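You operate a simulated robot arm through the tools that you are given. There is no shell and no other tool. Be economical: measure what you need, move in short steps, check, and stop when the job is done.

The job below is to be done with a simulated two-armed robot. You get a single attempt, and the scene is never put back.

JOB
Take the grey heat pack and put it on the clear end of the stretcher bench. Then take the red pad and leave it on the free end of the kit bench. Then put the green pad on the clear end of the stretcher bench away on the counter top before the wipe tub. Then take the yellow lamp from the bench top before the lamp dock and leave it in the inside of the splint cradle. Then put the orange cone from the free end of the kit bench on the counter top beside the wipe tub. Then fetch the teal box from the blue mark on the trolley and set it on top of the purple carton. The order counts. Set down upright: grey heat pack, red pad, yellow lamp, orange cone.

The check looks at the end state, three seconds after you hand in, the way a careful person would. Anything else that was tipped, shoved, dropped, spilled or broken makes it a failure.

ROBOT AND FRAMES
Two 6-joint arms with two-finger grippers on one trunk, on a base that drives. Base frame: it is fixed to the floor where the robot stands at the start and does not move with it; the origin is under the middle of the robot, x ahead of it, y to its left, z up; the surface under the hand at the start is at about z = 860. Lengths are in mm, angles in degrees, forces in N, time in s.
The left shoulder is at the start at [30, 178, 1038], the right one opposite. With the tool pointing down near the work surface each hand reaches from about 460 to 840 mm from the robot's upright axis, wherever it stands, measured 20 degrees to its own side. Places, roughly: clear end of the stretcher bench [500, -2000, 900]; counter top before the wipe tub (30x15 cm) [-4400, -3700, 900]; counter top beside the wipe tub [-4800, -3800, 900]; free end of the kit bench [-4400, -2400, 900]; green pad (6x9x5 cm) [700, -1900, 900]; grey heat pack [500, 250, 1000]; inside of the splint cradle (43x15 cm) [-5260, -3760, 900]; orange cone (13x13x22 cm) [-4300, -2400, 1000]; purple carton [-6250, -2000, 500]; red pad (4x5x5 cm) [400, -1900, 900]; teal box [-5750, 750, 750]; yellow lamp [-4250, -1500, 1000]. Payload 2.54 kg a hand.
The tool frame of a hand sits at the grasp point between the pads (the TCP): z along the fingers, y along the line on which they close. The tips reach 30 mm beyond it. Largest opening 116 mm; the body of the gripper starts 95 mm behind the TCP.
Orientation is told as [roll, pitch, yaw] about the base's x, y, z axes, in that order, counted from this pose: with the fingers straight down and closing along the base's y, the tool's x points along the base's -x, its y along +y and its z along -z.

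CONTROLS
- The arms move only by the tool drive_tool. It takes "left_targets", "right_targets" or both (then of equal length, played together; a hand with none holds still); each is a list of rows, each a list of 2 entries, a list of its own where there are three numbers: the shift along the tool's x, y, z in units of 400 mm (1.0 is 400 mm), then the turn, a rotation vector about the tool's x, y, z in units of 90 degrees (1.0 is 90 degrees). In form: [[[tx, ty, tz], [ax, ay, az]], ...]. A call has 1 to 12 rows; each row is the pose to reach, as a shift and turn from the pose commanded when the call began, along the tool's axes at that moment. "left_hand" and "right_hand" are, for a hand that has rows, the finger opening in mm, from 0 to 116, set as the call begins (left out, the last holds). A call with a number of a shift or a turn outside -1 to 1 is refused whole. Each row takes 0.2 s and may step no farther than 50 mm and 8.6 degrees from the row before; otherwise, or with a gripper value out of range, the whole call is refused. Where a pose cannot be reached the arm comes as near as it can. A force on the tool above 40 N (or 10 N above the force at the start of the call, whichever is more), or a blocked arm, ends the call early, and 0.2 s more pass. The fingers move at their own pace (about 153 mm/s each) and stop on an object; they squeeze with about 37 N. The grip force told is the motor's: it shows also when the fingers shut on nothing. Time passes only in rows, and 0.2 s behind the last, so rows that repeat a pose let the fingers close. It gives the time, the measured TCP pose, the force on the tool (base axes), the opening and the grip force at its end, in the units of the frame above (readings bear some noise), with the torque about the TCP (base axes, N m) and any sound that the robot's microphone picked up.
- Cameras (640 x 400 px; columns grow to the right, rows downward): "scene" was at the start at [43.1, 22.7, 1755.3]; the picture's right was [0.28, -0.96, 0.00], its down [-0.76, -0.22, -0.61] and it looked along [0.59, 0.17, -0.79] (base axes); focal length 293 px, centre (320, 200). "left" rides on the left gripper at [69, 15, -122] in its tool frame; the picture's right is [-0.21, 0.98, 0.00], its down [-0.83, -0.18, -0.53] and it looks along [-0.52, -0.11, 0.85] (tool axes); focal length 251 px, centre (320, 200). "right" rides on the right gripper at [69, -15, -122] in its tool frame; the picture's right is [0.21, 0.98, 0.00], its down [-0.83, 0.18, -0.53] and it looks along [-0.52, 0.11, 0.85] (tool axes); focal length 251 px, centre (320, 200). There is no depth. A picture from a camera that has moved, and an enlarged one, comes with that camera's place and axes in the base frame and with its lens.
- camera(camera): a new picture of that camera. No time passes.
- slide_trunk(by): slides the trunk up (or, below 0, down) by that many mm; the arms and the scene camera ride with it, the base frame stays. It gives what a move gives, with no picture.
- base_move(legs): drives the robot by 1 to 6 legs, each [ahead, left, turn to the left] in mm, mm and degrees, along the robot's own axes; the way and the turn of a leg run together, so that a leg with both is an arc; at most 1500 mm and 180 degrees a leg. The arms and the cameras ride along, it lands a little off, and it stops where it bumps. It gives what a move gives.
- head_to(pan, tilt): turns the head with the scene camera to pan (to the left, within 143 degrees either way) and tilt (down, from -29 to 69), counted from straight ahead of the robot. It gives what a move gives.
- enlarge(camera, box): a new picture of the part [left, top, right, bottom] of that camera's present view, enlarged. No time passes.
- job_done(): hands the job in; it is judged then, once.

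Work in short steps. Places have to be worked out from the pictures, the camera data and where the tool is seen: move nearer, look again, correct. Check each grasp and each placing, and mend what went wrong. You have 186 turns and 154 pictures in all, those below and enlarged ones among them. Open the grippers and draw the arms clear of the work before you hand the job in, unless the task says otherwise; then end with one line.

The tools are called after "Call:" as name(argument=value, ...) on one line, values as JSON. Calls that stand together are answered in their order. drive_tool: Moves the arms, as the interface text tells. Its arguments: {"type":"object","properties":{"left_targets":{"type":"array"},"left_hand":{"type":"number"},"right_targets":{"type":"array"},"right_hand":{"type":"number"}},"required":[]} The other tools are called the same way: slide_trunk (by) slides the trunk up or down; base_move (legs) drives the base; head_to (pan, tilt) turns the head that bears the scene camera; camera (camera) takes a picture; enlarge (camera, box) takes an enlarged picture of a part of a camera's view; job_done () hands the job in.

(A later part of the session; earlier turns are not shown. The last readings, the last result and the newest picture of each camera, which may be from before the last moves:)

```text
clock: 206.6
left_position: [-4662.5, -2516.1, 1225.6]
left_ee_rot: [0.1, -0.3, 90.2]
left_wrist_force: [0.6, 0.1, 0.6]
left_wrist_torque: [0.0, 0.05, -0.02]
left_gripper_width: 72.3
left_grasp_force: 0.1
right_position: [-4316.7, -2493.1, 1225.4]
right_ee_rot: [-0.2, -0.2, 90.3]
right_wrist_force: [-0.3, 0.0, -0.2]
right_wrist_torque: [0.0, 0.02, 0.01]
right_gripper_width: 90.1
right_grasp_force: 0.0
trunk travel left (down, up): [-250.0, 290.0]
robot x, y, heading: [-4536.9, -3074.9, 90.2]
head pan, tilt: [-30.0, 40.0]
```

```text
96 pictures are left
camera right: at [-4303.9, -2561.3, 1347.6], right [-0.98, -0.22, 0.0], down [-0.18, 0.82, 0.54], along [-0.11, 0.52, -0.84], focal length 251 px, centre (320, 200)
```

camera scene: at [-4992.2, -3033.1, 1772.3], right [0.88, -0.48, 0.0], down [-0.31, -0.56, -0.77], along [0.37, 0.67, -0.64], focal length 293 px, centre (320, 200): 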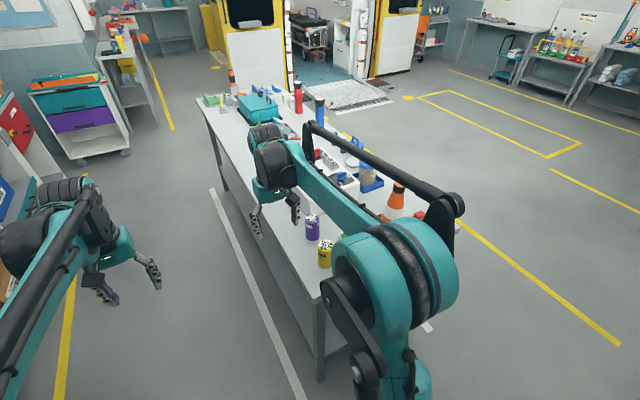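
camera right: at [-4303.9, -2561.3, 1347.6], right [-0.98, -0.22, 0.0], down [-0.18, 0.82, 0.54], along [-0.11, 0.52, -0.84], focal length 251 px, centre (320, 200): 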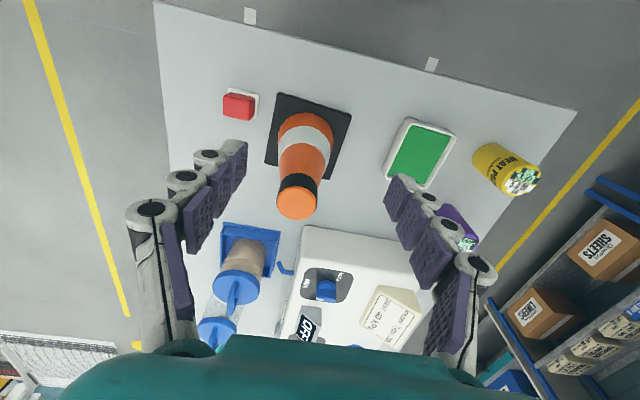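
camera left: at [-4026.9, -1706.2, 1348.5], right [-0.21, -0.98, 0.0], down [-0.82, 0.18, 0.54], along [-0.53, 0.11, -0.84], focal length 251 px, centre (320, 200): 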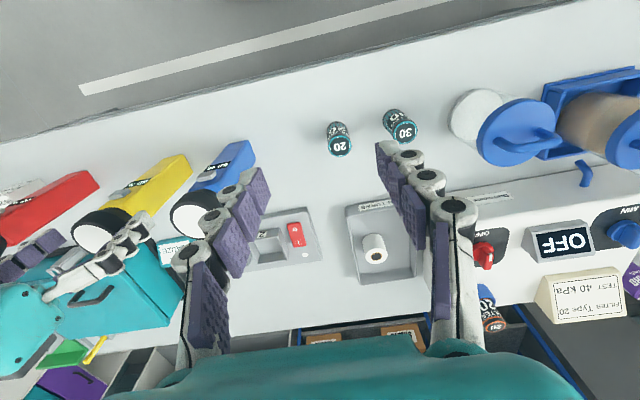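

Cone axis ≈ (−4311, −2416), top z≈1122. Move above and partly down, then check.

Call:
drive_tool(right_targets=[[[-0.1, -0.007, 0], [0, 0, 0]], [[-0.1925, -0.015, 0], [0, 0, 0]], [[-0.1925, -0.015, 0.1], [0, 0, 0]], [[-0.1925, -0.015, 0.2], [0, 0, 0]], [[-0.1925, -0.015, 0.28], [0, 0, 0]], [[-0.1925, -0.015, 0.28], [0, 0, 0]]], right_hand=104)

Call:
camera(camera="right")

```text
clock: 208.0
left_position: [-4662.7, -2515.5, 1225.8]
left_ee_rot: [0.1, -0.3, 90.3]
left_wrist_force: [-0.2, -0.2, -0.8]
left_wrist_torque: [-0.03, 0.0, -0.01]
left_gripper_width: 72.0
left_grasp_force: 0.0
right_position: [-4309.8, -2412.8, 1112.0]
right_ee_rot: [-0.2, -0.1, 90.2]
right_wrist_force: [-0.6, 0.3, 0.4]
right_wrist_torque: [0.02, -0.01, -0.01]
right_gripper_width: 104.3
right_grasp_force: 0.1
trunk travel left (down, up): [-250.0, 290.0]
robot x, y, heading: [-4538.5, -3073.5, 90.3]
head pan, tilt: [-30.0, 40.0]
```

```text
95 pictures are left
camera right: at [-4297.3, -2482.1, 1235.2], right [-0.98, -0.22, 0.0], down [-0.18, 0.82, 0.54], along [-0.11, 0.52, -0.84], focal length 251 px, centre (320, 200)
```

right: 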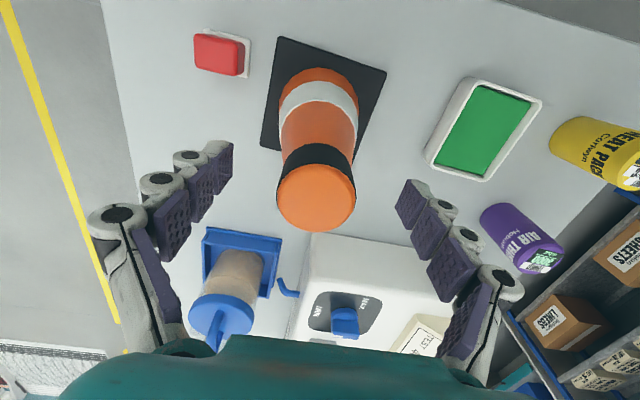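

Centred. Descend to ~1042, close and lift.

Call:
drive_tool(right_targets=[[[0, 0, 0.06], [0, 0, 0]], [[0, 0, 0.12], [0, 0, 0]], [[0, 0, 0.175], [0, 0, 0]], [[0, 0, 0.175], [0, 0, 0]]])

Call:
drive_tool(right_targets=[[[0, 0, 0], [0, 0, 0]], [[0, 0, 0], [0, 0, 0]], [[0, 0, 0], [0, 0, 0]], [[0, 0, -0.03], [0, 0, 0]], [[0, 0, -0.1], [0, 0, 0]], [[0, 0, -0.2], [0, 0, 0]], [[0, 0, -0.3], [0, 0, 0]], [[0, 0, -0.4], [0, 0, 0]], [[0, 0, -0.5], [0, 0, 0]], [[0, 0, -0.6], [0, 0, 0]], [[0, 0, -0.65], [0, 0, 0]]], right_hand=25)

Call:
camera(camera="right")

```text
clock: 209.0
left_position: [-4662.8, -2515.8, 1226.0]
left_ee_rot: [0.1, -0.4, 90.2]
left_wrist_force: [0.1, -0.9, -0.2]
left_wrist_torque: [0.03, 0.01, 0.0]
left_gripper_width: 71.9
left_grasp_force: 0.1
right_position: [-4309.3, -2414.1, 1043.0]
right_ee_rot: [-0.2, -0.3, 90.3]
right_wrist_force: [0.1, 0.2, 0.6]
right_wrist_torque: [0.04, 0.0, 0.0]
right_gripper_width: 104.5
right_grasp_force: 0.0
trunk travel left (down, up): [-250.0, 290.0]
robot x, y, heading: [-4534.4, -3068.9, 90.2]
head pan, tilt: [-30.0, 40.0]
```

```text
clock: 211.4
left_position: [-4663.0, -2515.5, 1225.1]
left_ee_rot: [0.2, -0.3, 90.3]
left_wrist_force: [0.6, -1.0, -0.3]
left_wrist_torque: [-0.02, 0.04, 0.03]
left_gripper_width: 72.0
left_grasp_force: 0.0
right_position: [-4310.9, -2415.7, 1301.6]
right_ee_rot: [-0.1, -0.2, 90.2]
right_wrist_force: [-0.5, -0.2, -3.4]
right_wrist_torque: [0.0, -0.02, 0.0]
right_gripper_width: 65.2
right_grasp_force: 36.9
trunk travel left (down, up): [-250.0, 290.0]
robot x, y, heading: [-4540.0, -3073.9, 90.1]
head pan, tilt: [-30.0, 40.0]
```

```text
94 pictures are left
camera right: at [-4298.2, -2483.6, 1424.5], right [-0.98, -0.22, 0.0], down [-0.18, 0.82, 0.54], along [-0.11, 0.52, -0.84], focal length 251 px, centre (320, 200)
```

right: 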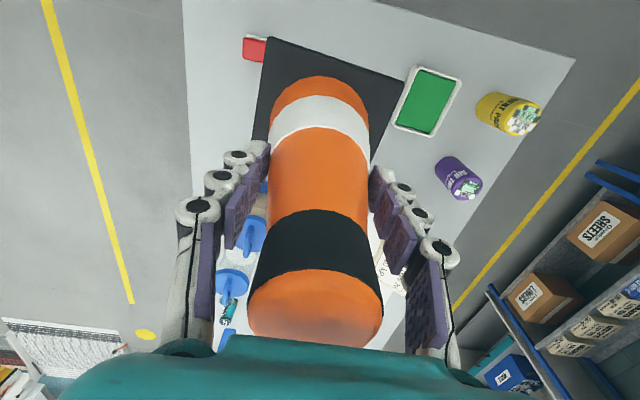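

Cone held securely, its bottom at about z 1159. Strafe out beyond the bench end, turn round, then come to the counter.

Call:
base_move(legs=[[0, 490, 0], [0, 0, -90], [0, 0, -90], [0, 400, 0]])

Call:
head_to(pan=0, tilt=45)

Call:
camera(camera="scene")

Call:
camera(camera="right")

```text
clock: 224.1
left_position: [-4502.8, -3635.6, 1225.3]
left_ee_rot: [0.1, -0.3, -90.1]
left_wrist_force: [1.2, -0.4, -0.6]
left_wrist_torque: [0.01, -0.02, 0.04]
left_gripper_width: 72.1
left_grasp_force: 0.1
right_position: [-4852.8, -3733.7, 1301.5]
right_ee_rot: [-0.1, -0.2, -90.3]
right_wrist_force: [1.1, -0.2, -4.3]
right_wrist_torque: [-0.01, 0.02, -0.01]
right_gripper_width: 64.7
right_grasp_force: 36.8
trunk travel left (down, up): [-250.0, 290.0]
robot x, y, heading: [-4624.1, -3077.4, -90.3]
head pan, tilt: [-30.0, 40.0]
```

```text
clock: 225.1
left_position: [-4503.0, -3636.2, 1225.0]
left_ee_rot: [0.1, -0.2, -90.2]
left_wrist_force: [0.2, 0.0, 0.3]
left_wrist_torque: [-0.01, -0.01, 0.0]
left_gripper_width: 71.7
left_grasp_force: 0.0
right_position: [-4854.4, -3733.7, 1301.7]
right_ee_rot: [-0.1, -0.2, -90.3]
right_wrist_force: [-0.3, -0.7, -4.0]
right_wrist_torque: [0.03, -0.01, 0.01]
right_gripper_width: 64.7
right_grasp_force: 37.2
trunk travel left (down, up): [-250.0, 290.0]
robot x, y, heading: [-4619.7, -3077.3, -90.2]
head pan, tilt: [0.0, 45.0]
```

```text
93 pictures are left
camera scene: at [-4623.3, -3128.4, 1765.1], right [-1.0, 0.01, 0.0], down [0.0, 0.71, -0.71], along [0.0, -0.71, -0.71], focal length 293 px, centre (320, 200)
```

scene: 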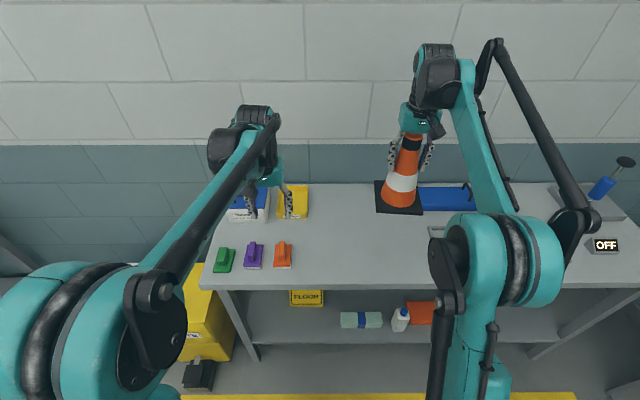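

```text
92 pictures are left
camera right: at [-4870.9, -3664.1, 1424.2], right [0.98, 0.21, 0.0], down [0.18, -0.83, 0.54], along [0.11, -0.52, -0.84], focal length 251 px, centre (320, 200)
```

right: 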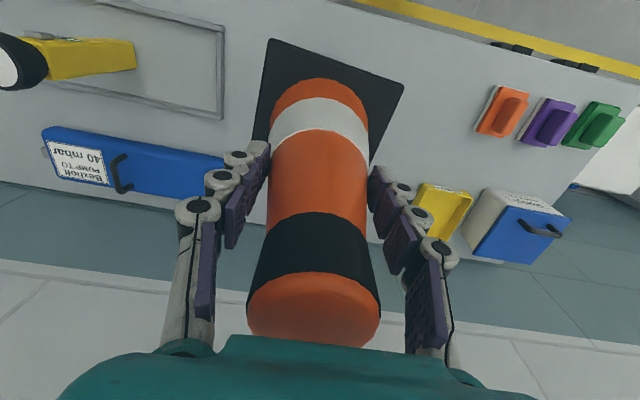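

Free counter stretch between the yellow tray (x≈−4540) and the cradle (x≈−5032). Place the cone at (−4785, −3790): move and lower to ~1085.

Call:
drive_tool(right_targets=[[[-0.07, 0.08, 0], [0, 0, 0]], [[-0.14, 0.165, 0], [0, 0, 0]], [[-0.14, 0.175, 0.1], [0, 0, 0]], [[-0.14, 0.175, 0.2], [0, 0, 0]], [[-0.14, 0.175, 0.3], [0, 0, 0]], [[-0.14, 0.175, 0.4], [0, 0, 0]], [[-0.14, 0.175, 0.5], [0, 0, 0]], [[-0.14, 0.175, 0.54], [0, 0, 0]], [[-0.14, 0.175, 0.54], [0, 0, 0]]])

Call:
camera(camera="right")

```text
clock: 227.1
left_position: [-4503.0, -3636.7, 1225.5]
left_ee_rot: [0.1, -0.3, -90.2]
left_wrist_force: [-0.4, -0.4, -1.0]
left_wrist_torque: [-0.03, 0.0, 0.0]
left_gripper_width: 72.2
left_grasp_force: 0.0
right_position: [-4784.7, -3791.4, 1083.7]
right_ee_rot: [-0.1, 0.0, -90.3]
right_wrist_force: [1.1, 0.0, -5.1]
right_wrist_torque: [0.04, 0.03, 0.01]
right_gripper_width: 64.7
right_grasp_force: 37.1
trunk travel left (down, up): [-250.0, 290.0]
robot x, y, heading: [-4624.1, -3079.8, -90.3]
head pan, tilt: [0.0, 45.0]
```

```text
91 pictures are left
camera right: at [-4801.9, -3720.8, 1207.0], right [0.98, 0.21, 0.0], down [0.18, -0.83, 0.54], along [0.11, -0.52, -0.84], focal length 251 px, centre (320, 200)
```

right: 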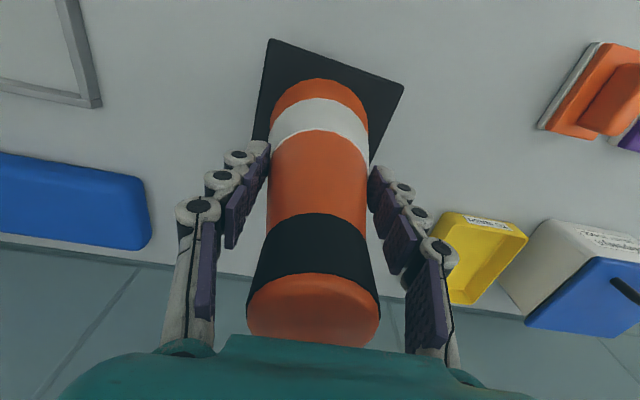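

Clear all round. Lower to contact.

Call:
drive_tool(right_targets=[[[0, 0, 0.03], [0, 0, 0]], [[0, 0, 0.06], [0, 0, 0]], [[0, 0, 0.075], [0, 0, 0]], [[0, 0, 0.085], [0, 0, 0]], [[0, 0, 0.092], [0, 0, 0]], [[0, 0, 0.099], [0, 0, 0]], [[0, 0, 0.106], [0, 0, 0]], [[0, 0, 0.113], [0, 0, 0]], [[0, 0, 0.12], [0, 0, 0]]])

```text
clock: 229.0
left_position: [-4502.4, -3634.1, 1226.1]
left_ee_rot: [0.1, -0.4, -90.2]
left_wrist_force: [0.5, 0.1, 0.1]
left_wrist_torque: [-0.02, -0.03, 0.0]
left_gripper_width: 72.0
left_grasp_force: 0.0
right_position: [-4785.0, -3789.5, 1043.5]
right_ee_rot: [-0.2, -0.5, -90.3]
right_wrist_force: [2.0, -0.9, 17.1]
right_wrist_torque: [0.31, 0.1, 0.0]
right_gripper_width: 64.7
right_grasp_force: 37.3
trunk travel left (down, up): [-250.0, 290.0]
robot x, y, heading: [-4621.4, -3076.5, -90.2]
head pan, tilt: [0.0, 45.0]
stopped in row 9 (right hand): the force on the tool passed its limit at 45 N (the readings are from after the stop); the commanded pose is now the measured one
```

Contact at the expected height; release and rise.

Call:
drive_tool(right_targets=[[[0, 0, -0.002], [0, 0, 0]], [[0, 0, -0.002], [0, 0, 0]], [[0, 0, -0.002], [0, 0, 0]], [[0, 0, -0.06], [0, 0, 0]], [[0, 0, -0.16], [0, 0, 0]], [[0, 0, -0.26], [0, 0, 0]], [[0, 0, -0.36], [0, 0, 0]], [[0, 0, -0.46], [0, 0, 0]], [[0.1, 0, -0.48], [0, 0, 0]], [[0.2, 0, -0.48], [0, 0, 0]], [[0.3, 0, -0.48], [0, 0, 0]]], right_hand=106)

Call:
camera(camera="right")

Call:
camera(camera="scene")

```text
clock: 231.4
left_position: [-4502.8, -3634.0, 1228.5]
left_ee_rot: [0.0, -0.4, -90.2]
left_wrist_force: [0.8, 0.3, 0.8]
left_wrist_torque: [-0.04, 0.03, -0.01]
left_gripper_width: 72.2
left_grasp_force: 0.2
right_position: [-4783.9, -3669.1, 1236.2]
right_ee_rot: [-0.2, -0.5, -90.3]
right_wrist_force: [-0.2, 0.5, 0.5]
right_wrist_torque: [-0.07, 0.0, 0.02]
right_gripper_width: 106.0
right_grasp_force: 0.1
trunk travel left (down, up): [-250.0, 290.0]
robot x, y, heading: [-4620.0, -3077.2, -90.0]
head pan, tilt: [0.0, 45.0]
```

```text
90 pictures are left
camera right: at [-4799.3, -3597.7, 1357.6], right [0.98, 0.21, 0.0], down [0.18, -0.82, 0.54], along [0.11, -0.53, -0.84], focal length 251 px, centre (320, 200)
```

right: 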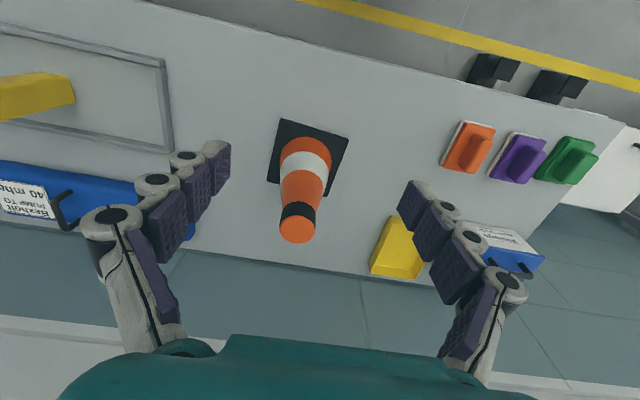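

```text
89 pictures are left
camera scene: at [-4623.2, -3125.0, 1765.2], right [-1.0, 0.01, 0.0], down [0.0, 0.71, -0.71], along [0.0, -0.71, -0.71], focal length 293 px, centre (320, 200)
```

scene: 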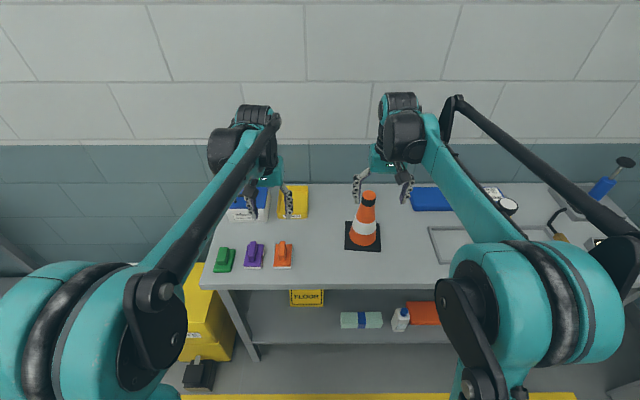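

Cone stands well. Now for the teal box: strafe right, turn round, and drive up the corridor between kit bench and shelves.

Call:
base_move(legs=[[0, -780, 0], [0, 0, 90], [0, 0, 90]])

Call:
head_to(pan=0, tilt=25)

Call:
camera(camera="scene")

Call:
head_to(pan=40, tilt=25)

Call:
camera(camera="scene")

```text
clock: 243.2
left_position: [-5521.7, -2518.8, 1225.6]
left_ee_rot: [0.3, -0.3, 89.9]
left_wrist_force: [0.0, 0.2, -0.6]
left_wrist_torque: [0.01, 0.01, 0.02]
left_gripper_width: 71.9
left_grasp_force: 0.0
right_position: [-5241.1, -2482.6, 1233.4]
right_ee_rot: [-0.2, -0.4, 90.0]
right_wrist_force: [0.0, -0.6, 0.1]
right_wrist_torque: [0.0, 0.03, -0.03]
right_gripper_width: 105.9
right_grasp_force: 0.1
trunk travel left (down, up): [-250.0, 290.0]
robot x, y, heading: [-5398.7, -3072.5, 90.0]
head pan, tilt: [0.0, 45.0]
```

```text
clock: 244.0
left_position: [-5521.3, -2517.0, 1226.1]
left_ee_rot: [0.1, -0.3, 89.9]
left_wrist_force: [-0.9, 0.5, -0.1]
left_wrist_torque: [0.01, -0.01, -0.02]
left_gripper_width: 71.9
left_grasp_force: 0.0
right_position: [-5240.6, -2482.0, 1234.6]
right_ee_rot: [-0.3, -0.5, 89.8]
right_wrist_force: [-0.5, 0.8, -0.8]
right_wrist_torque: [0.04, -0.03, -0.05]
right_gripper_width: 106.1
right_grasp_force: 0.1
trunk travel left (down, up): [-250.0, 290.0]
robot x, y, heading: [-5401.3, -3074.8, 89.9]
head pan, tilt: [0.0, 25.0]
```

```text
88 pictures are left
camera scene: at [-5397.0, -3011.7, 1795.6], right [1.0, 0.0, 0.0], down [0.0, -0.42, -0.91], along [0.0, 0.91, -0.42], focal length 293 px, centre (320, 200)
```

scene: 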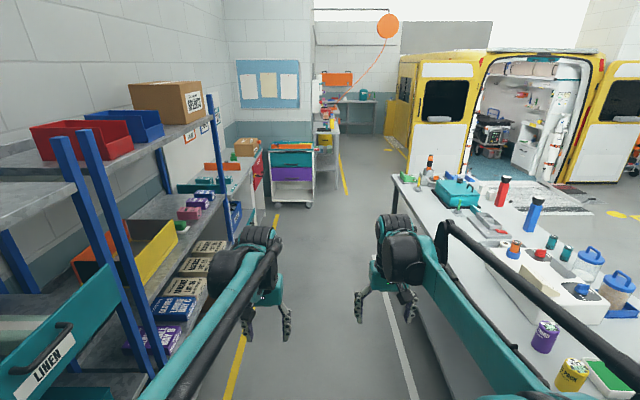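

```text
clock: 245.1
left_position: [-5520.7, -2518.0, 1225.9]
left_ee_rot: [0.1, -0.3, 89.9]
left_wrist_force: [0.4, -0.5, -0.2]
left_wrist_torque: [0.03, 0.0, 0.0]
left_gripper_width: 72.0
left_grasp_force: 0.0
right_position: [-5240.0, -2481.8, 1234.9]
right_ee_rot: [-0.2, -0.4, 89.9]
right_wrist_force: [0.4, 0.6, 0.3]
right_wrist_torque: [-0.01, 0.0, 0.0]
right_gripper_width: 106.1
right_grasp_force: 0.0
trunk travel left (down, up): [-250.0, 290.0]
robot x, y, heading: [-5397.8, -3078.7, 89.7]
head pan, tilt: [40.0, 25.0]
```

```text
87 pictures are left
camera scene: at [-5456.3, -3033.1, 1795.7], right [0.77, 0.64, 0.0], down [0.27, -0.32, -0.91], along [-0.58, 0.7, -0.42], focal length 293 px, centre (320, 200)
```

scene: 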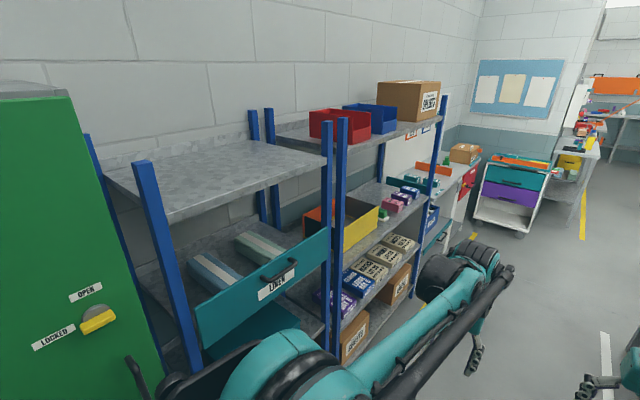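

Corridor is clear. Drive ahead 2650 mm toward the trolley.

Call:
base_move(legs=[[1400, 0, 0], [1250, 0, 0]])

Call:
head_to(pan=15, tilt=38)

Call:
camera(camera="scene")

```text
clock: 258.0
left_position: [-5529.2, 146.1, 1225.8]
left_ee_rot: [0.1, -0.2, 90.5]
left_wrist_force: [0.2, -0.4, -0.4]
left_wrist_torque: [-0.03, -0.01, 0.0]
left_gripper_width: 72.2
left_grasp_force: 0.1
right_position: [-5248.7, 184.5, 1234.2]
right_ee_rot: [-0.2, -0.4, 90.4]
right_wrist_force: [0.6, -0.2, 0.2]
right_wrist_torque: [0.01, 0.01, 0.01]
right_gripper_width: 106.4
right_grasp_force: 0.1
trunk travel left (down, up): [-250.0, 290.0]
robot x, y, heading: [-5400.5, -411.5, 90.4]
head pan, tilt: [40.0, 25.0]
```

```text
clock: 258.9
left_position: [-5528.9, 147.3, 1225.7]
left_ee_rot: [0.1, -0.3, 90.5]
left_wrist_force: [-0.3, 0.2, -0.4]
left_wrist_torque: [-0.03, 0.0, 0.01]
left_gripper_width: 71.6
left_grasp_force: 0.0
right_position: [-5248.6, 184.7, 1233.7]
right_ee_rot: [-0.1, -0.4, 90.3]
right_wrist_force: [0.0, 0.0, -0.5]
right_wrist_torque: [0.01, -0.01, 0.03]
right_gripper_width: 106.1
right_grasp_force: 0.0
trunk travel left (down, up): [-250.0, 290.0]
robot x, y, heading: [-5398.9, -412.3, 90.4]
head pan, tilt: [15.0, 38.0]
```

```text
86 pictures are left
camera scene: at [-5422.7, -355.5, 1775.4], right [0.96, 0.27, 0.0], down [0.16, -0.59, -0.79], along [-0.21, 0.76, -0.62], focal length 293 px, centre (320, 200)
```

scene: 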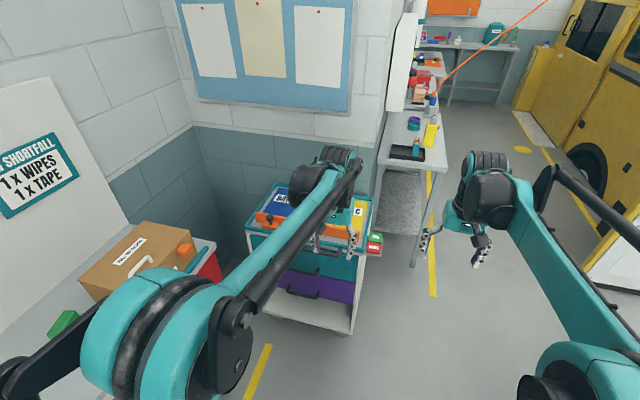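

Call:
enlarge(camera="scene", box=[230, 170, 400, 340])

Call:
camera(camera="left")

```text
2.35 times, centred on (315, 255) of scene
camera zoom: at [-5422.7, -355.5, 1775.4], right [0.96, 0.27, 0.0], down [0.16, -0.59, -0.79], along [-0.21, 0.76, -0.62], focal length 689 px, centre (332, 71)
```

zoom: 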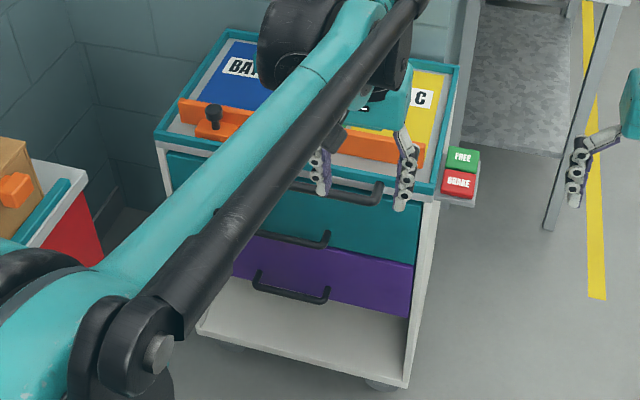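

```text
84 pictures are left
camera left: at [-5543.0, 77.1, 1348.3], right [-0.98, 0.21, 0.0], down [0.18, 0.82, 0.54], along [0.11, 0.53, -0.84], focal length 251 px, centre (320, 200)
```

left: 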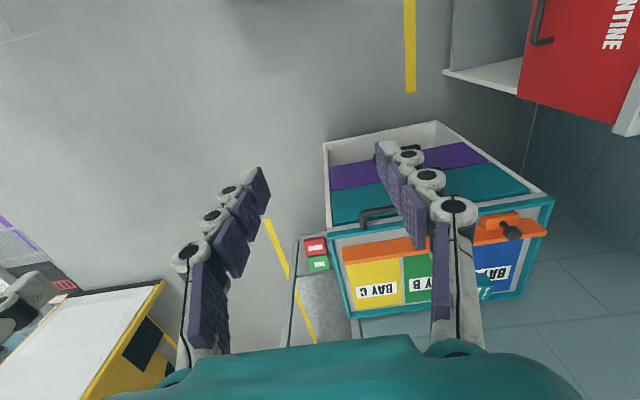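

The trolley top has bays with an orange bar in front; the teal box seems to be on the blue bay to the left. Go closer: strafe left 200, ahead 350.

Call:
base_move(legs=[[0, 200, 0], [350, 0, 0]])

Call:
camera(camera="left")

Call:
camera(camera="scene")

```text
clock: 262.4
left_position: [-5729.2, 499.9, 1226.0]
left_ee_rot: [0.0, -0.3, 90.4]
left_wrist_force: [-0.6, -0.2, -0.4]
left_wrist_torque: [0.0, 0.01, -0.01]
left_gripper_width: 72.2
left_grasp_force: 0.0
right_position: [-5449.2, 539.1, 1233.6]
right_ee_rot: [-0.2, -0.4, 90.4]
right_wrist_force: [-0.7, -0.1, -0.3]
right_wrist_torque: [0.0, 0.0, 0.0]
right_gripper_width: 105.8
right_grasp_force: 0.0
trunk travel left (down, up): [-250.0, 290.0]
robot x, y, heading: [-5597.2, -60.5, 90.5]
head pan, tilt: [15.0, 38.0]
```

```text
83 pictures are left
camera left: at [-5743.8, 431.0, 1348.0], right [-0.98, 0.21, 0.0], down [0.18, 0.82, 0.54], along [0.11, 0.53, -0.84], focal length 251 px, centre (320, 200)
```

left: 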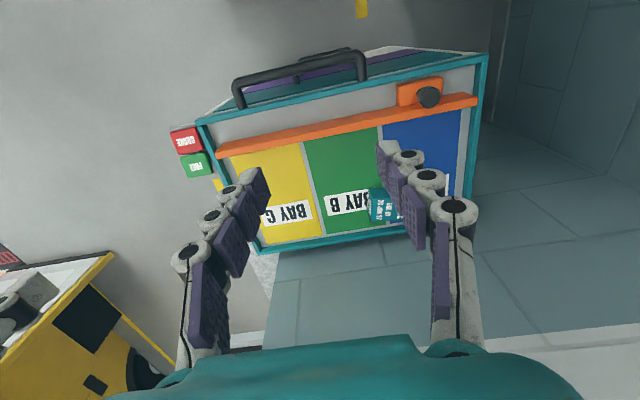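

```text
82 pictures are left
camera scene: at [-5623.4, -1.3, 1775.3], right [0.96, 0.26, 0.0], down [0.16, -0.59, -0.79], along [-0.21, 0.76, -0.62], focal length 293 px, centre (320, 200)
```

scene: 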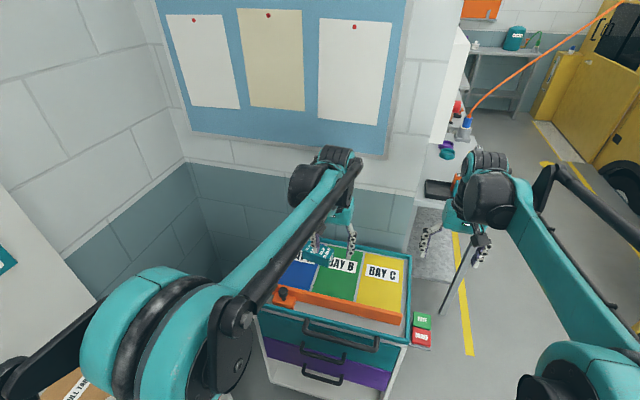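

Triangulating: trolley rim z≈820, front edge y≈517; teal box ≈ (−5826, 811). Move 160 ahead, then bring the left hand over it.

Call:
base_move(legs=[[160, 0, 0]])

Call:
drive_tool(left_targets=[[[-0.08, 0.06, 0.03], [0, 0, 0]], [[-0.16, 0.12, 0.06], [0, 0, 0]], [[-0.22, 0.18, 0.12], [0, 0, 0]], [[-0.24, 0.22, 0.2], [0, 0, 0]], [[-0.24, 0.22, 0.3], [0, 0, 0]], [[-0.24, 0.22, 0.4], [0, 0, 0]], [[-0.24, 0.22, 0.4], [0, 0, 0]]], left_hand=100)

Call:
camera(camera="left")

```text
clock: 263.8
left_position: [-5729.4, 659.1, 1226.9]
left_ee_rot: [0.2, -0.3, 90.4]
left_wrist_force: [0.2, 0.5, -0.5]
left_wrist_torque: [-0.08, -0.01, 0.01]
left_gripper_width: 72.0
left_grasp_force: 0.0
right_position: [-5450.8, 697.4, 1234.2]
right_ee_rot: [-0.2, -0.4, 90.4]
right_wrist_force: [0.3, 0.7, -0.3]
right_wrist_torque: [-0.02, 0.0, -0.02]
right_gripper_width: 106.0
right_grasp_force: 0.1
trunk travel left (down, up): [-250.0, 290.0]
robot x, y, heading: [-5601.4, 100.2, 90.3]
head pan, tilt: [15.0, 38.0]
```

```text
clock: 265.4
left_position: [-5818.3, 752.1, 1066.3]
left_ee_rot: [0.1, -0.3, 90.4]
left_wrist_force: [0.6, 0.1, 0.0]
left_wrist_torque: [-0.01, -0.01, 0.01]
left_gripper_width: 99.9
left_grasp_force: 0.0
right_position: [-5450.0, 697.2, 1234.4]
right_ee_rot: [-0.2, -0.4, 90.3]
right_wrist_force: [1.0, -0.3, 0.1]
right_wrist_torque: [-0.01, 0.01, 0.04]
right_gripper_width: 106.2
right_grasp_force: 0.1
trunk travel left (down, up): [-250.0, 290.0]
robot x, y, heading: [-5602.4, 99.1, 90.4]
head pan, tilt: [15.0, 38.0]
```

```text
81 pictures are left
camera left: at [-5833.7, 683.9, 1188.4], right [-0.98, 0.21, 0.0], down [0.18, 0.82, 0.54], along [0.11, 0.53, -0.84], focal length 251 px, centre (320, 200)
```

left: 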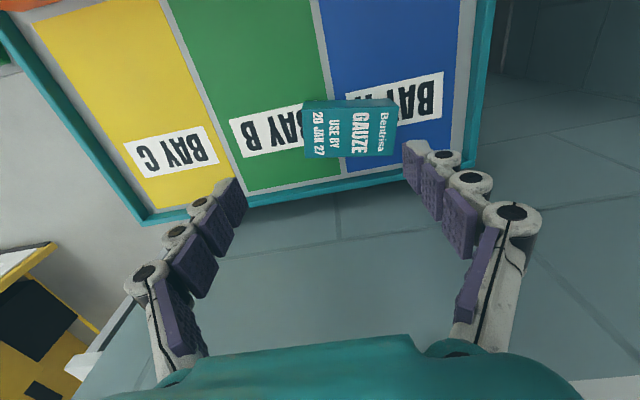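

Call:
enlarge(camera="left", box=[280, 80, 420, 180])

```text
4.00 times, centred on (350, 130) of left
camera zoom: at [-5833.7, 683.9, 1188.4], right [-0.98, 0.21, 0.0], down [0.18, 0.82, 0.54], along [0.11, 0.53, -0.84], focal length 1006 px, centre (200, 480)
```

zoom: 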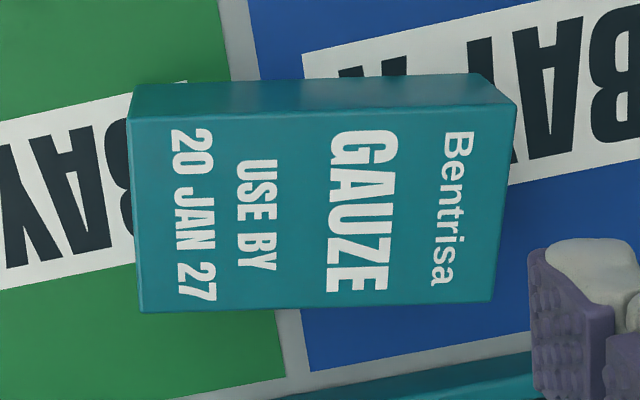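

The gauze box is about 122×66×51 mm, centre (−5852, 798), turned −10°. Before choosing the grasp I want to see the purple carton's shelf; raise the hand and back off to look.

Call:
drive_tool(left_targets=[[[0.08, -0.05, -0.08], [0, 0, 0]], [[0.16, -0.1, -0.16], [0, 0, 0]], [[0.24, -0.15, -0.24], [0, 0, 0]], [[0.3, -0.2, -0.3], [0, 0, 0]], [[0.3, -0.2, -0.3], [0, 0, 0]]])

Call:
base_move(legs=[[-1000, 0, 0], [0, -150, 0], [-800, 0, 0]])

Call:
head_to(pan=105, tilt=45)

Call:
camera(camera="scene")

```text
clock: 266.6
left_position: [-5739.1, 636.7, 1185.4]
left_ee_rot: [0.1, -0.1, 90.5]
left_wrist_force: [0.0, 0.7, -0.4]
left_wrist_torque: [-0.05, -0.03, -0.03]
left_gripper_width: 100.0
left_grasp_force: 0.0
right_position: [-5451.6, 697.6, 1233.5]
right_ee_rot: [-0.2, -0.4, 90.4]
right_wrist_force: [0.2, 0.5, -1.1]
right_wrist_torque: [-0.01, -0.02, -0.03]
right_gripper_width: 106.2
right_grasp_force: 0.1
trunk travel left (down, up): [-250.0, 290.0]
robot x, y, heading: [-5602.4, 104.3, 90.8]
head pan, tilt: [15.0, 38.0]
```

```text
clock: 276.6
left_position: [-5577.5, -1163.1, 1186.8]
left_ee_rot: [0.1, -0.4, 89.9]
left_wrist_force: [0.6, -0.1, 0.0]
left_wrist_torque: [-0.01, 0.0, 0.01]
left_gripper_width: 100.0
left_grasp_force: 0.0
right_position: [-5286.7, -1103.6, 1235.7]
right_ee_rot: [-0.2, -0.4, 89.9]
right_wrist_force: [-0.1, -0.5, 0.7]
right_wrist_torque: [0.0, -0.02, 0.01]
right_gripper_width: 106.0
right_grasp_force: 0.1
trunk travel left (down, up): [-250.0, 290.0]
robot x, y, heading: [-5443.1, -1695.1, 89.5]
head pan, tilt: [15.0, 38.0]
```

```text
clock: 278.3
left_position: [-5577.8, -1161.7, 1186.4]
left_ee_rot: [0.1, -0.3, 89.8]
left_wrist_force: [-0.1, 0.7, -0.7]
left_wrist_torque: [0.03, -0.05, 0.03]
left_gripper_width: 100.0
left_grasp_force: 0.0
right_position: [-5286.1, -1103.8, 1234.1]
right_ee_rot: [-0.3, -0.4, 89.9]
right_wrist_force: [-0.2, 0.2, -0.2]
right_wrist_torque: [0.02, 0.01, 0.0]
right_gripper_width: 105.8
right_grasp_force: 0.0
trunk travel left (down, up): [-250.0, 290.0]
robot x, y, heading: [-5447.2, -1695.8, 89.5]
head pan, tilt: [105.0, 45.0]
```

```text
79 pictures are left
camera scene: at [-5524.4, -1745.9, 1765.1], right [-0.25, 0.97, 0.0], down [0.68, 0.18, -0.71], along [-0.68, -0.18, -0.71], focal length 293 px, centre (320, 200)
```

scene: 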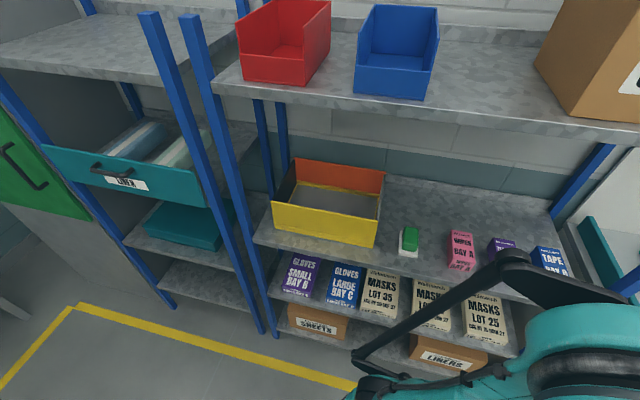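

Call:
enlarge(camera="scene", box=[240, 200, 420, 350])

```text
2.67 times, centred on (330, 275) of scene
camera zoom: at [-5524.4, -1745.9, 1765.1], right [-0.25, 0.97, 0.0], down [0.68, 0.18, -0.71], along [-0.68, -0.18, -0.71], focal length 781 px, centre (293, 0)
```

zoom: 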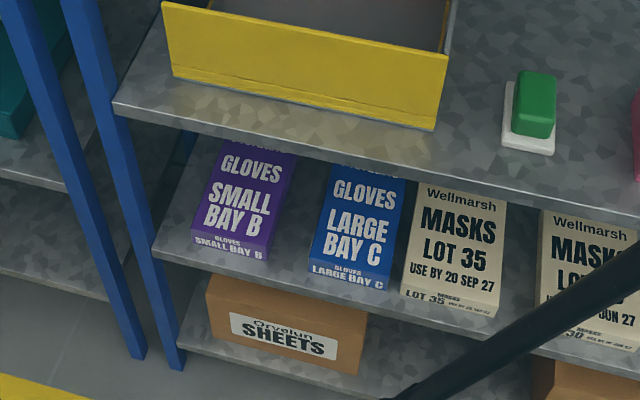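

The purple carton ("GLOVES SMALL BAY B") lies on a shelf at z≈532 with its top ≈577, below an upper shelf at ≈930; so I need a tilted (≈45°) hand. I'll approach the gauze box from the trolley's right side with the right hand; drive round first.

Call:
base_move(legs=[[1300, 0, 0.5], [0, -500, 0], [850, 0, 0], [0, 0, 80]])

Call:
head_to(pan=0, tilt=45)

Call:
camera(camera="scene")

```text
clock: 294.9
left_position: [-5555.2, 425.2, 1185.5]
left_ee_rot: [0.1, -0.2, 171.8]
left_wrist_force: [-0.4, -0.9, 0.8]
left_wrist_torque: [0.03, -0.01, -0.01]
left_gripper_width: 99.9
left_grasp_force: 0.1
right_position: [-5574.3, 719.8, 1234.9]
right_ee_rot: [-0.2, -0.4, 171.7]
right_wrist_force: [0.7, -0.4, 0.0]
right_wrist_torque: [0.02, 0.0, -0.03]
right_gripper_width: 106.2
right_grasp_force: 0.0
trunk travel left (down, up): [-250.0, 290.0]
robot x, y, heading: [-5006.7, 480.5, 171.9]
head pan, tilt: [105.0, 45.0]
```

```text
clock: 296.7
left_position: [-5555.3, 424.4, 1186.2]
left_ee_rot: [0.1, -0.2, 171.8]
left_wrist_force: [-0.2, 0.3, -0.4]
left_wrist_torque: [0.01, 0.02, 0.03]
left_gripper_width: 99.9
left_grasp_force: 0.0
right_position: [-5572.0, 719.7, 1234.6]
right_ee_rot: [-0.3, -0.5, 171.7]
right_wrist_force: [0.6, 0.2, -0.9]
right_wrist_torque: [-0.03, 0.0, -0.02]
right_gripper_width: 106.2
right_grasp_force: 0.0
trunk travel left (down, up): [-250.0, 290.0]
robot x, y, heading: [-5009.7, 483.1, 172.0]
head pan, tilt: [0.0, 45.0]
```

```text
77 pictures are left
camera scene: at [-5058.0, 489.2, 1765.1], right [0.14, 0.99, 0.0], down [0.7, -0.1, -0.71], along [-0.7, 0.1, -0.71], focal length 293 px, centre (320, 200)
```

scene: 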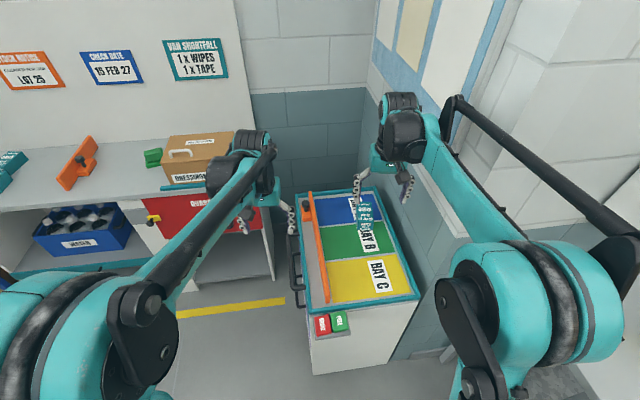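

Move 90 mm closer, then tilt the right hand 45° forward above the trolley and look.

Call:
base_move(legs=[[90, 0, 0]])

Call:
camera(camera="right")

Call:
drive_tool(right_targets=[[[0, 0, 0], [0, -0.09, 0]], [[0, 0, 0], [0, -0.18, 0]], [[0, 0, 0], [0, -0.27, 0]], [[0, 0, 0], [0, -0.36, 0]], [[0, 0, 0], [0, -0.44, 0]], [[0, 0, 0], [0, -0.5, 0]], [[0, 0, 0], [0, -0.5, 0]]])

Call:
camera(camera="right")

```text
clock: 297.8
left_position: [-5644.3, 436.0, 1185.7]
left_ee_rot: [0.2, -0.2, 171.9]
left_wrist_force: [-0.4, 0.4, -0.7]
left_wrist_torque: [-0.01, -0.03, -0.01]
left_gripper_width: 99.9
left_grasp_force: 0.1
right_position: [-5663.4, 731.6, 1233.6]
right_ee_rot: [-0.2, -0.3, 171.9]
right_wrist_force: [-0.3, -0.3, 0.1]
right_wrist_torque: [0.0, -0.05, -0.02]
right_gripper_width: 106.1
right_grasp_force: 0.1
trunk travel left (down, up): [-250.0, 290.0]
robot x, y, heading: [-5095.8, 493.5, 171.9]
head pan, tilt: [0.0, 45.0]
```

```text
76 pictures are left
camera right: at [-5593.1, 737.5, 1356.2], right [0.07, -1.0, 0.0], down [-0.84, -0.06, 0.54], along [-0.54, -0.04, -0.84], focal length 251 px, centre (320, 200)
```

right: 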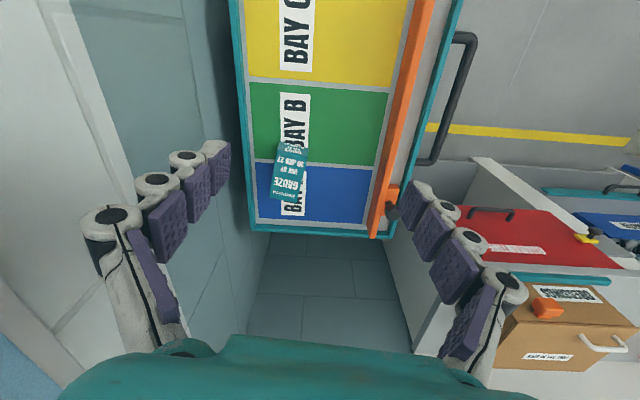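

```text
clock: 299.4
left_position: [-5643.6, 436.7, 1185.5]
left_ee_rot: [0.0, -0.3, 172.0]
left_wrist_force: [-0.6, -0.4, -0.5]
left_wrist_torque: [-0.01, 0.02, 0.02]
left_gripper_width: 100.1
left_grasp_force: 0.1
right_position: [-5662.3, 732.1, 1234.4]
right_ee_rot: [-0.3, -45.5, 172.1]
right_wrist_force: [-0.1, 0.8, 0.4]
right_wrist_torque: [-0.01, 0.03, -0.05]
right_gripper_width: 106.0
right_grasp_force: 0.0
trunk travel left (down, up): [-250.0, 290.0]
robot x, y, heading: [-5093.6, 492.0, 172.1]
head pan, tilt: [0.0, 45.0]
```

```text
75 pictures are left
camera right: at [-5528.0, 728.5, 1271.9], right [0.01, -0.99, -0.16], down [-0.22, -0.15, 0.96], along [-0.97, 0.02, -0.22], focal length 251 px, centre (320, 200)
```

right: 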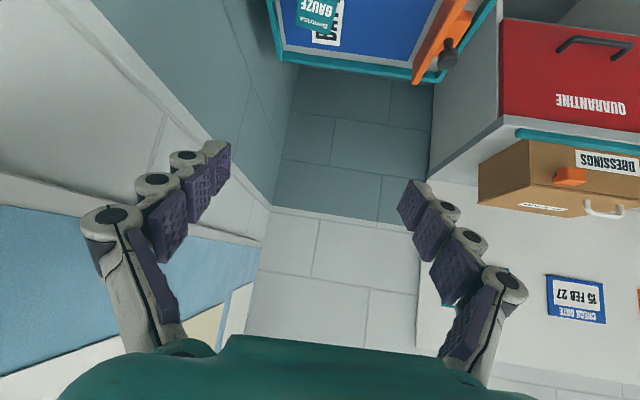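

Both views put the box centre at (−5853, 796), top z≈856. Move diagonally to z≈950 above it, keeping the tilt.

Call:
drive_tool(right_targets=[[[0.02, -0.0115, 0.106], [0, 0, 0]], [[0.04, -0.023, 0.213], [0, 0, 0]], [[0.06, -0.0345, 0.319], [0, 0, 0]], [[0.08, -0.046, 0.425], [0, 0, 0]], [[0.1, -0.0575, 0.532], [0, 0, 0]], [[0.12, -0.069, 0.638], [0, 0, 0]], [[0.14, -0.0805, 0.745], [0, 0, 0]], [[0.159, -0.092, 0.851], [0, 0, 0]], [[0.159, -0.092, 0.851], [0, 0, 0]]], right_hand=100)

Call:
camera(camera="right")

Call:
camera(camera="scene")

```text
clock: 301.4
left_position: [-5642.1, 436.0, 1186.8]
left_ee_rot: [0.1, -0.3, 171.9]
left_wrist_force: [0.7, -0.4, 0.0]
left_wrist_torque: [0.02, 0.02, 0.01]
left_gripper_width: 100.0
left_grasp_force: 0.1
right_position: [-5851.7, 797.7, 950.8]
right_ee_rot: [-0.4, -45.5, 172.1]
right_wrist_force: [0.4, 0.2, -0.7]
right_wrist_torque: [0.01, -0.03, 0.0]
right_gripper_width: 100.1
right_grasp_force: 0.1
trunk travel left (down, up): [-250.0, 290.0]
robot x, y, heading: [-5095.4, 495.7, 171.6]
head pan, tilt: [0.0, 45.0]
```

```text
74 pictures are left
camera right: at [-5717.9, 792.7, 987.9], right [0.01, -0.99, -0.16], down [-0.22, -0.15, 0.96], along [-0.97, 0.02, -0.22], focal length 251 px, centre (320, 200)
```

right: 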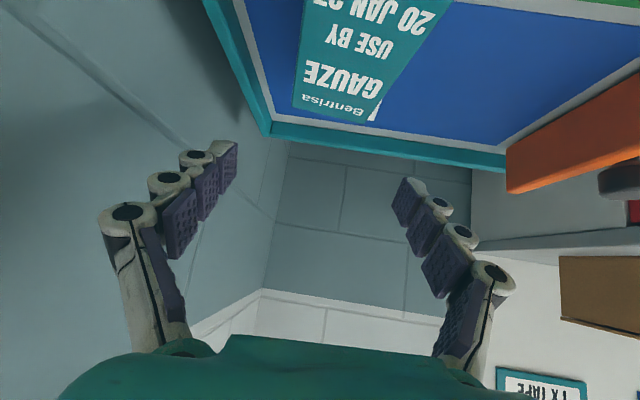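

```text
73 pictures are left
camera scene: at [-5144.3, 501.4, 1765.2], right [0.14, 0.99, 0.0], down [0.7, -0.1, -0.71], along [-0.7, 0.1, -0.71], focal length 293 px, centre (320, 200)
```

scene: 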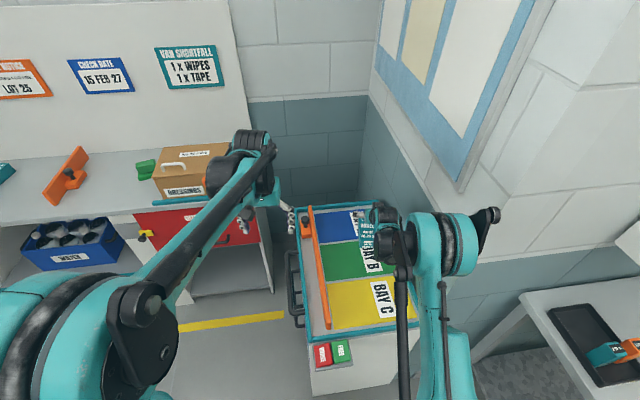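

Refined: box top z≈868, surface≈819, centre ≈ (−5849, 791). Descend to TCP z≈857.

Call:
drive_tool(right_targets=[[[0, 0.015, 0], [0, 0, 0]], [[0.06, 0.015, 0.055], [0, 0, 0]], [[0.12, 0.015, 0.11], [0, 0, 0]], [[0.172, 0.015, 0.157], [0, 0, 0]], [[0.172, 0.015, 0.157], [0, 0, 0]]])

Call:
camera(camera="right")

```text
clock: 302.6
left_position: [-5643.0, 437.4, 1186.0]
left_ee_rot: [0.2, -0.3, 172.0]
left_wrist_force: [0.1, -0.1, -0.3]
left_wrist_torque: [0.01, 0.0, 0.0]
left_gripper_width: 99.9
left_grasp_force: 0.1
right_position: [-5848.8, 790.8, 856.2]
right_ee_rot: [-0.2, -45.5, 172.1]
right_wrist_force: [-0.1, -0.1, 0.1]
right_wrist_torque: [0.03, -0.04, -0.04]
right_gripper_width: 100.1
right_grasp_force: 0.0
trunk travel left (down, up): [-250.0, 290.0]
robot x, y, heading: [-5097.0, 492.8, 171.9]
head pan, tilt: [0.0, 45.0]
```

```text
72 pictures are left
camera right: at [-5714.8, 786.4, 893.8], right [0.01, -0.99, -0.16], down [-0.22, -0.15, 0.96], along [-0.97, 0.02, -0.22], focal length 251 px, centre (320, 200)
```

right: 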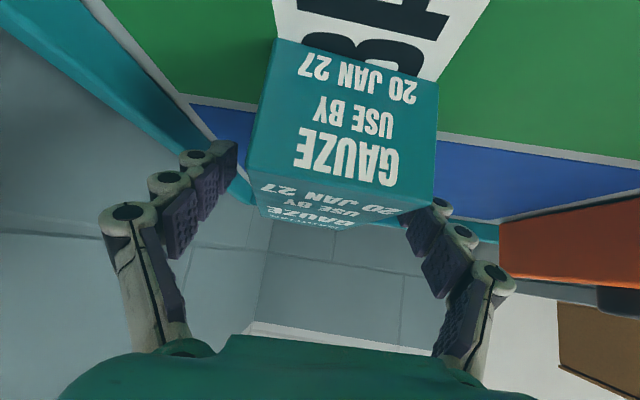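

The box sits between the fingers, hand yaw matching. Close and lift a little.

Call:
drive_tool(right_targets=[[[0, 0, 0], [0, 0, 0]], [[0, 0, 0], [0, 0, 0]], [[0, 0, 0], [0, 0, 0]], [[0, 0, 0], [0, 0, 0]], [[-0.05, 0, -0.05], [0, 0, 0]], [[-0.1, 0, -0.1], [0, 0, 0]], [[-0.17, 0, -0.17], [0, 0, 0]], [[-0.17, 0, -0.17], [0, 0, 0]]], right_hand=40)

Call:
camera(camera="right")

Call:
camera(camera="left")

```text
clock: 304.4
left_position: [-5643.2, 435.7, 1185.4]
left_ee_rot: [0.1, -0.3, 171.8]
left_wrist_force: [-0.6, -0.6, -0.1]
left_wrist_torque: [-0.01, -0.03, 0.01]
left_gripper_width: 100.1
left_grasp_force: 0.1
right_position: [-5849.0, 789.7, 951.6]
right_ee_rot: [-0.2, -45.4, 171.9]
right_wrist_force: [0.1, 0.2, -0.7]
right_wrist_torque: [0.02, 0.0, -0.04]
right_gripper_width: 64.4
right_grasp_force: 36.6
trunk travel left (down, up): [-250.0, 290.0]
robot x, y, heading: [-5096.0, 494.8, 171.8]
head pan, tilt: [0.0, 45.0]
```

```text
71 pictures are left
camera right: at [-5714.2, 785.5, 989.1], right [0.01, -0.99, -0.16], down [-0.22, -0.15, 0.96], along [-0.97, 0.02, -0.22], focal length 251 px, centre (320, 200)
```

right: 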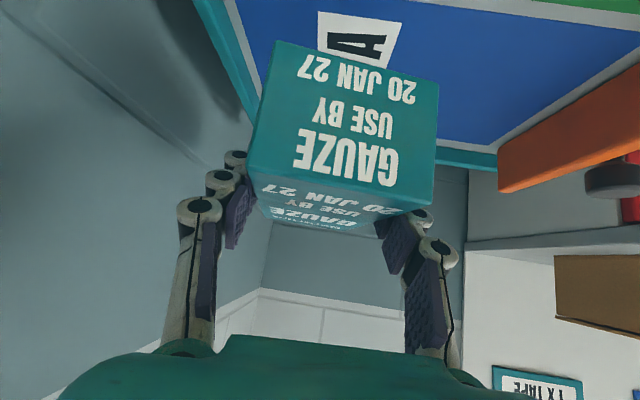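

```text
70 pictures are left
camera left: at [-5577.7, 413.3, 1307.7], right [-0.35, -0.94, 0.0], down [-0.79, 0.3, 0.54], along [-0.5, 0.19, -0.84], focal length 251 px, centre (320, 200)
```

left: 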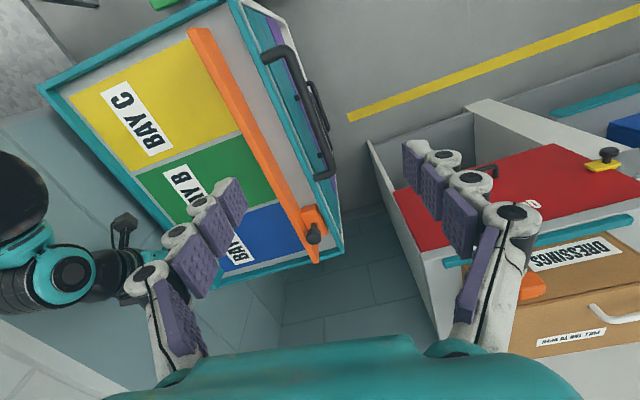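

Box held (64 mm), level. Raise and retract it, then drive: back, square up to 180°, strafe along the corridor to the shelf.

Call:
drive_tool(right_targets=[[[-0.08, 0, -0.08], [0, 0, 0]], [[-0.16, 0, -0.16], [0, 0, 0]], [[-0.24, 0, -0.24], [0, 0, 0]], [[-0.32, 0, -0.32], [0, 0, 0]], [[-0.29, 0, -0.41], [0, 0, 0]], [[-0.22, 0, -0.49], [0, 0, 0]], [[-0.15, 0, -0.56], [0, 0, 0]], [[-0.094, 0, -0.618], [0, 0, 0]], [[-0.094, 0, -0.618], [0, 0, 0]]])

Call:
base_move(legs=[[-70, 0, 0], [0, 0, 8.2], [0, 900, 0]])

Call:
camera(camera="right")

```text
clock: 306.4
left_position: [-5644.2, 436.4, 1186.5]
left_ee_rot: [0.1, -0.2, 171.9]
left_wrist_force: [-0.4, -0.4, -0.8]
left_wrist_torque: [0.01, 0.01, 0.0]
left_gripper_width: 100.1
left_grasp_force: 0.0
right_position: [-5701.6, 771.2, 1153.3]
right_ee_rot: [-0.3, -45.4, 172.2]
right_wrist_force: [-0.4, -0.2, -2.2]
right_wrist_torque: [-0.01, 0.03, 0.0]
right_gripper_width: 64.3
right_grasp_force: 36.9
trunk travel left (down, up): [-250.0, 290.0]
robot x, y, heading: [-5097.8, 495.3, 171.9]
head pan, tilt: [0.0, 45.0]
```

```text
clock: 312.4
left_position: [-5553.7, -551.7, 1185.7]
left_ee_rot: [0.2, -0.3, -179.3]
left_wrist_force: [0.5, -0.1, -0.4]
left_wrist_torque: [0.04, 0.03, 0.02]
left_gripper_width: 99.8
left_grasp_force: 0.1
right_position: [-5659.4, -229.7, 1155.6]
right_ee_rot: [-0.4, -45.4, -179.2]
right_wrist_force: [0.3, 0.1, -1.1]
right_wrist_torque: [0.01, 0.01, -0.02]
right_gripper_width: 64.1
right_grasp_force: 37.5
trunk travel left (down, up): [-250.0, 290.0]
robot x, y, heading: [-5025.2, -410.6, -179.4]
head pan, tilt: [0.0, 45.0]
```

```text
69 pictures are left
camera right: at [-5527.1, -213.1, 1191.4], right [0.16, -0.97, -0.16], down [-0.2, -0.19, 0.96], along [-0.97, -0.13, -0.22], focal length 251 px, centre (320, 200)
```

right: 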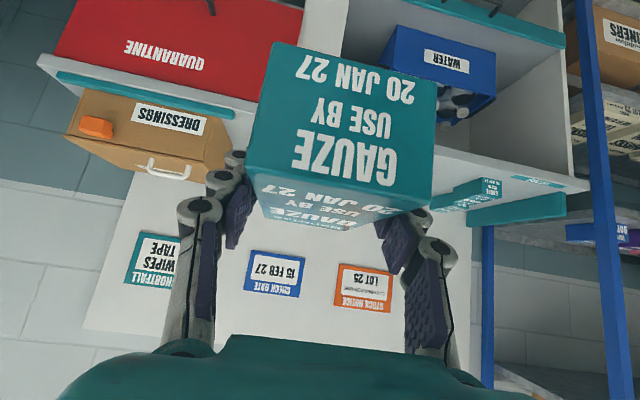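

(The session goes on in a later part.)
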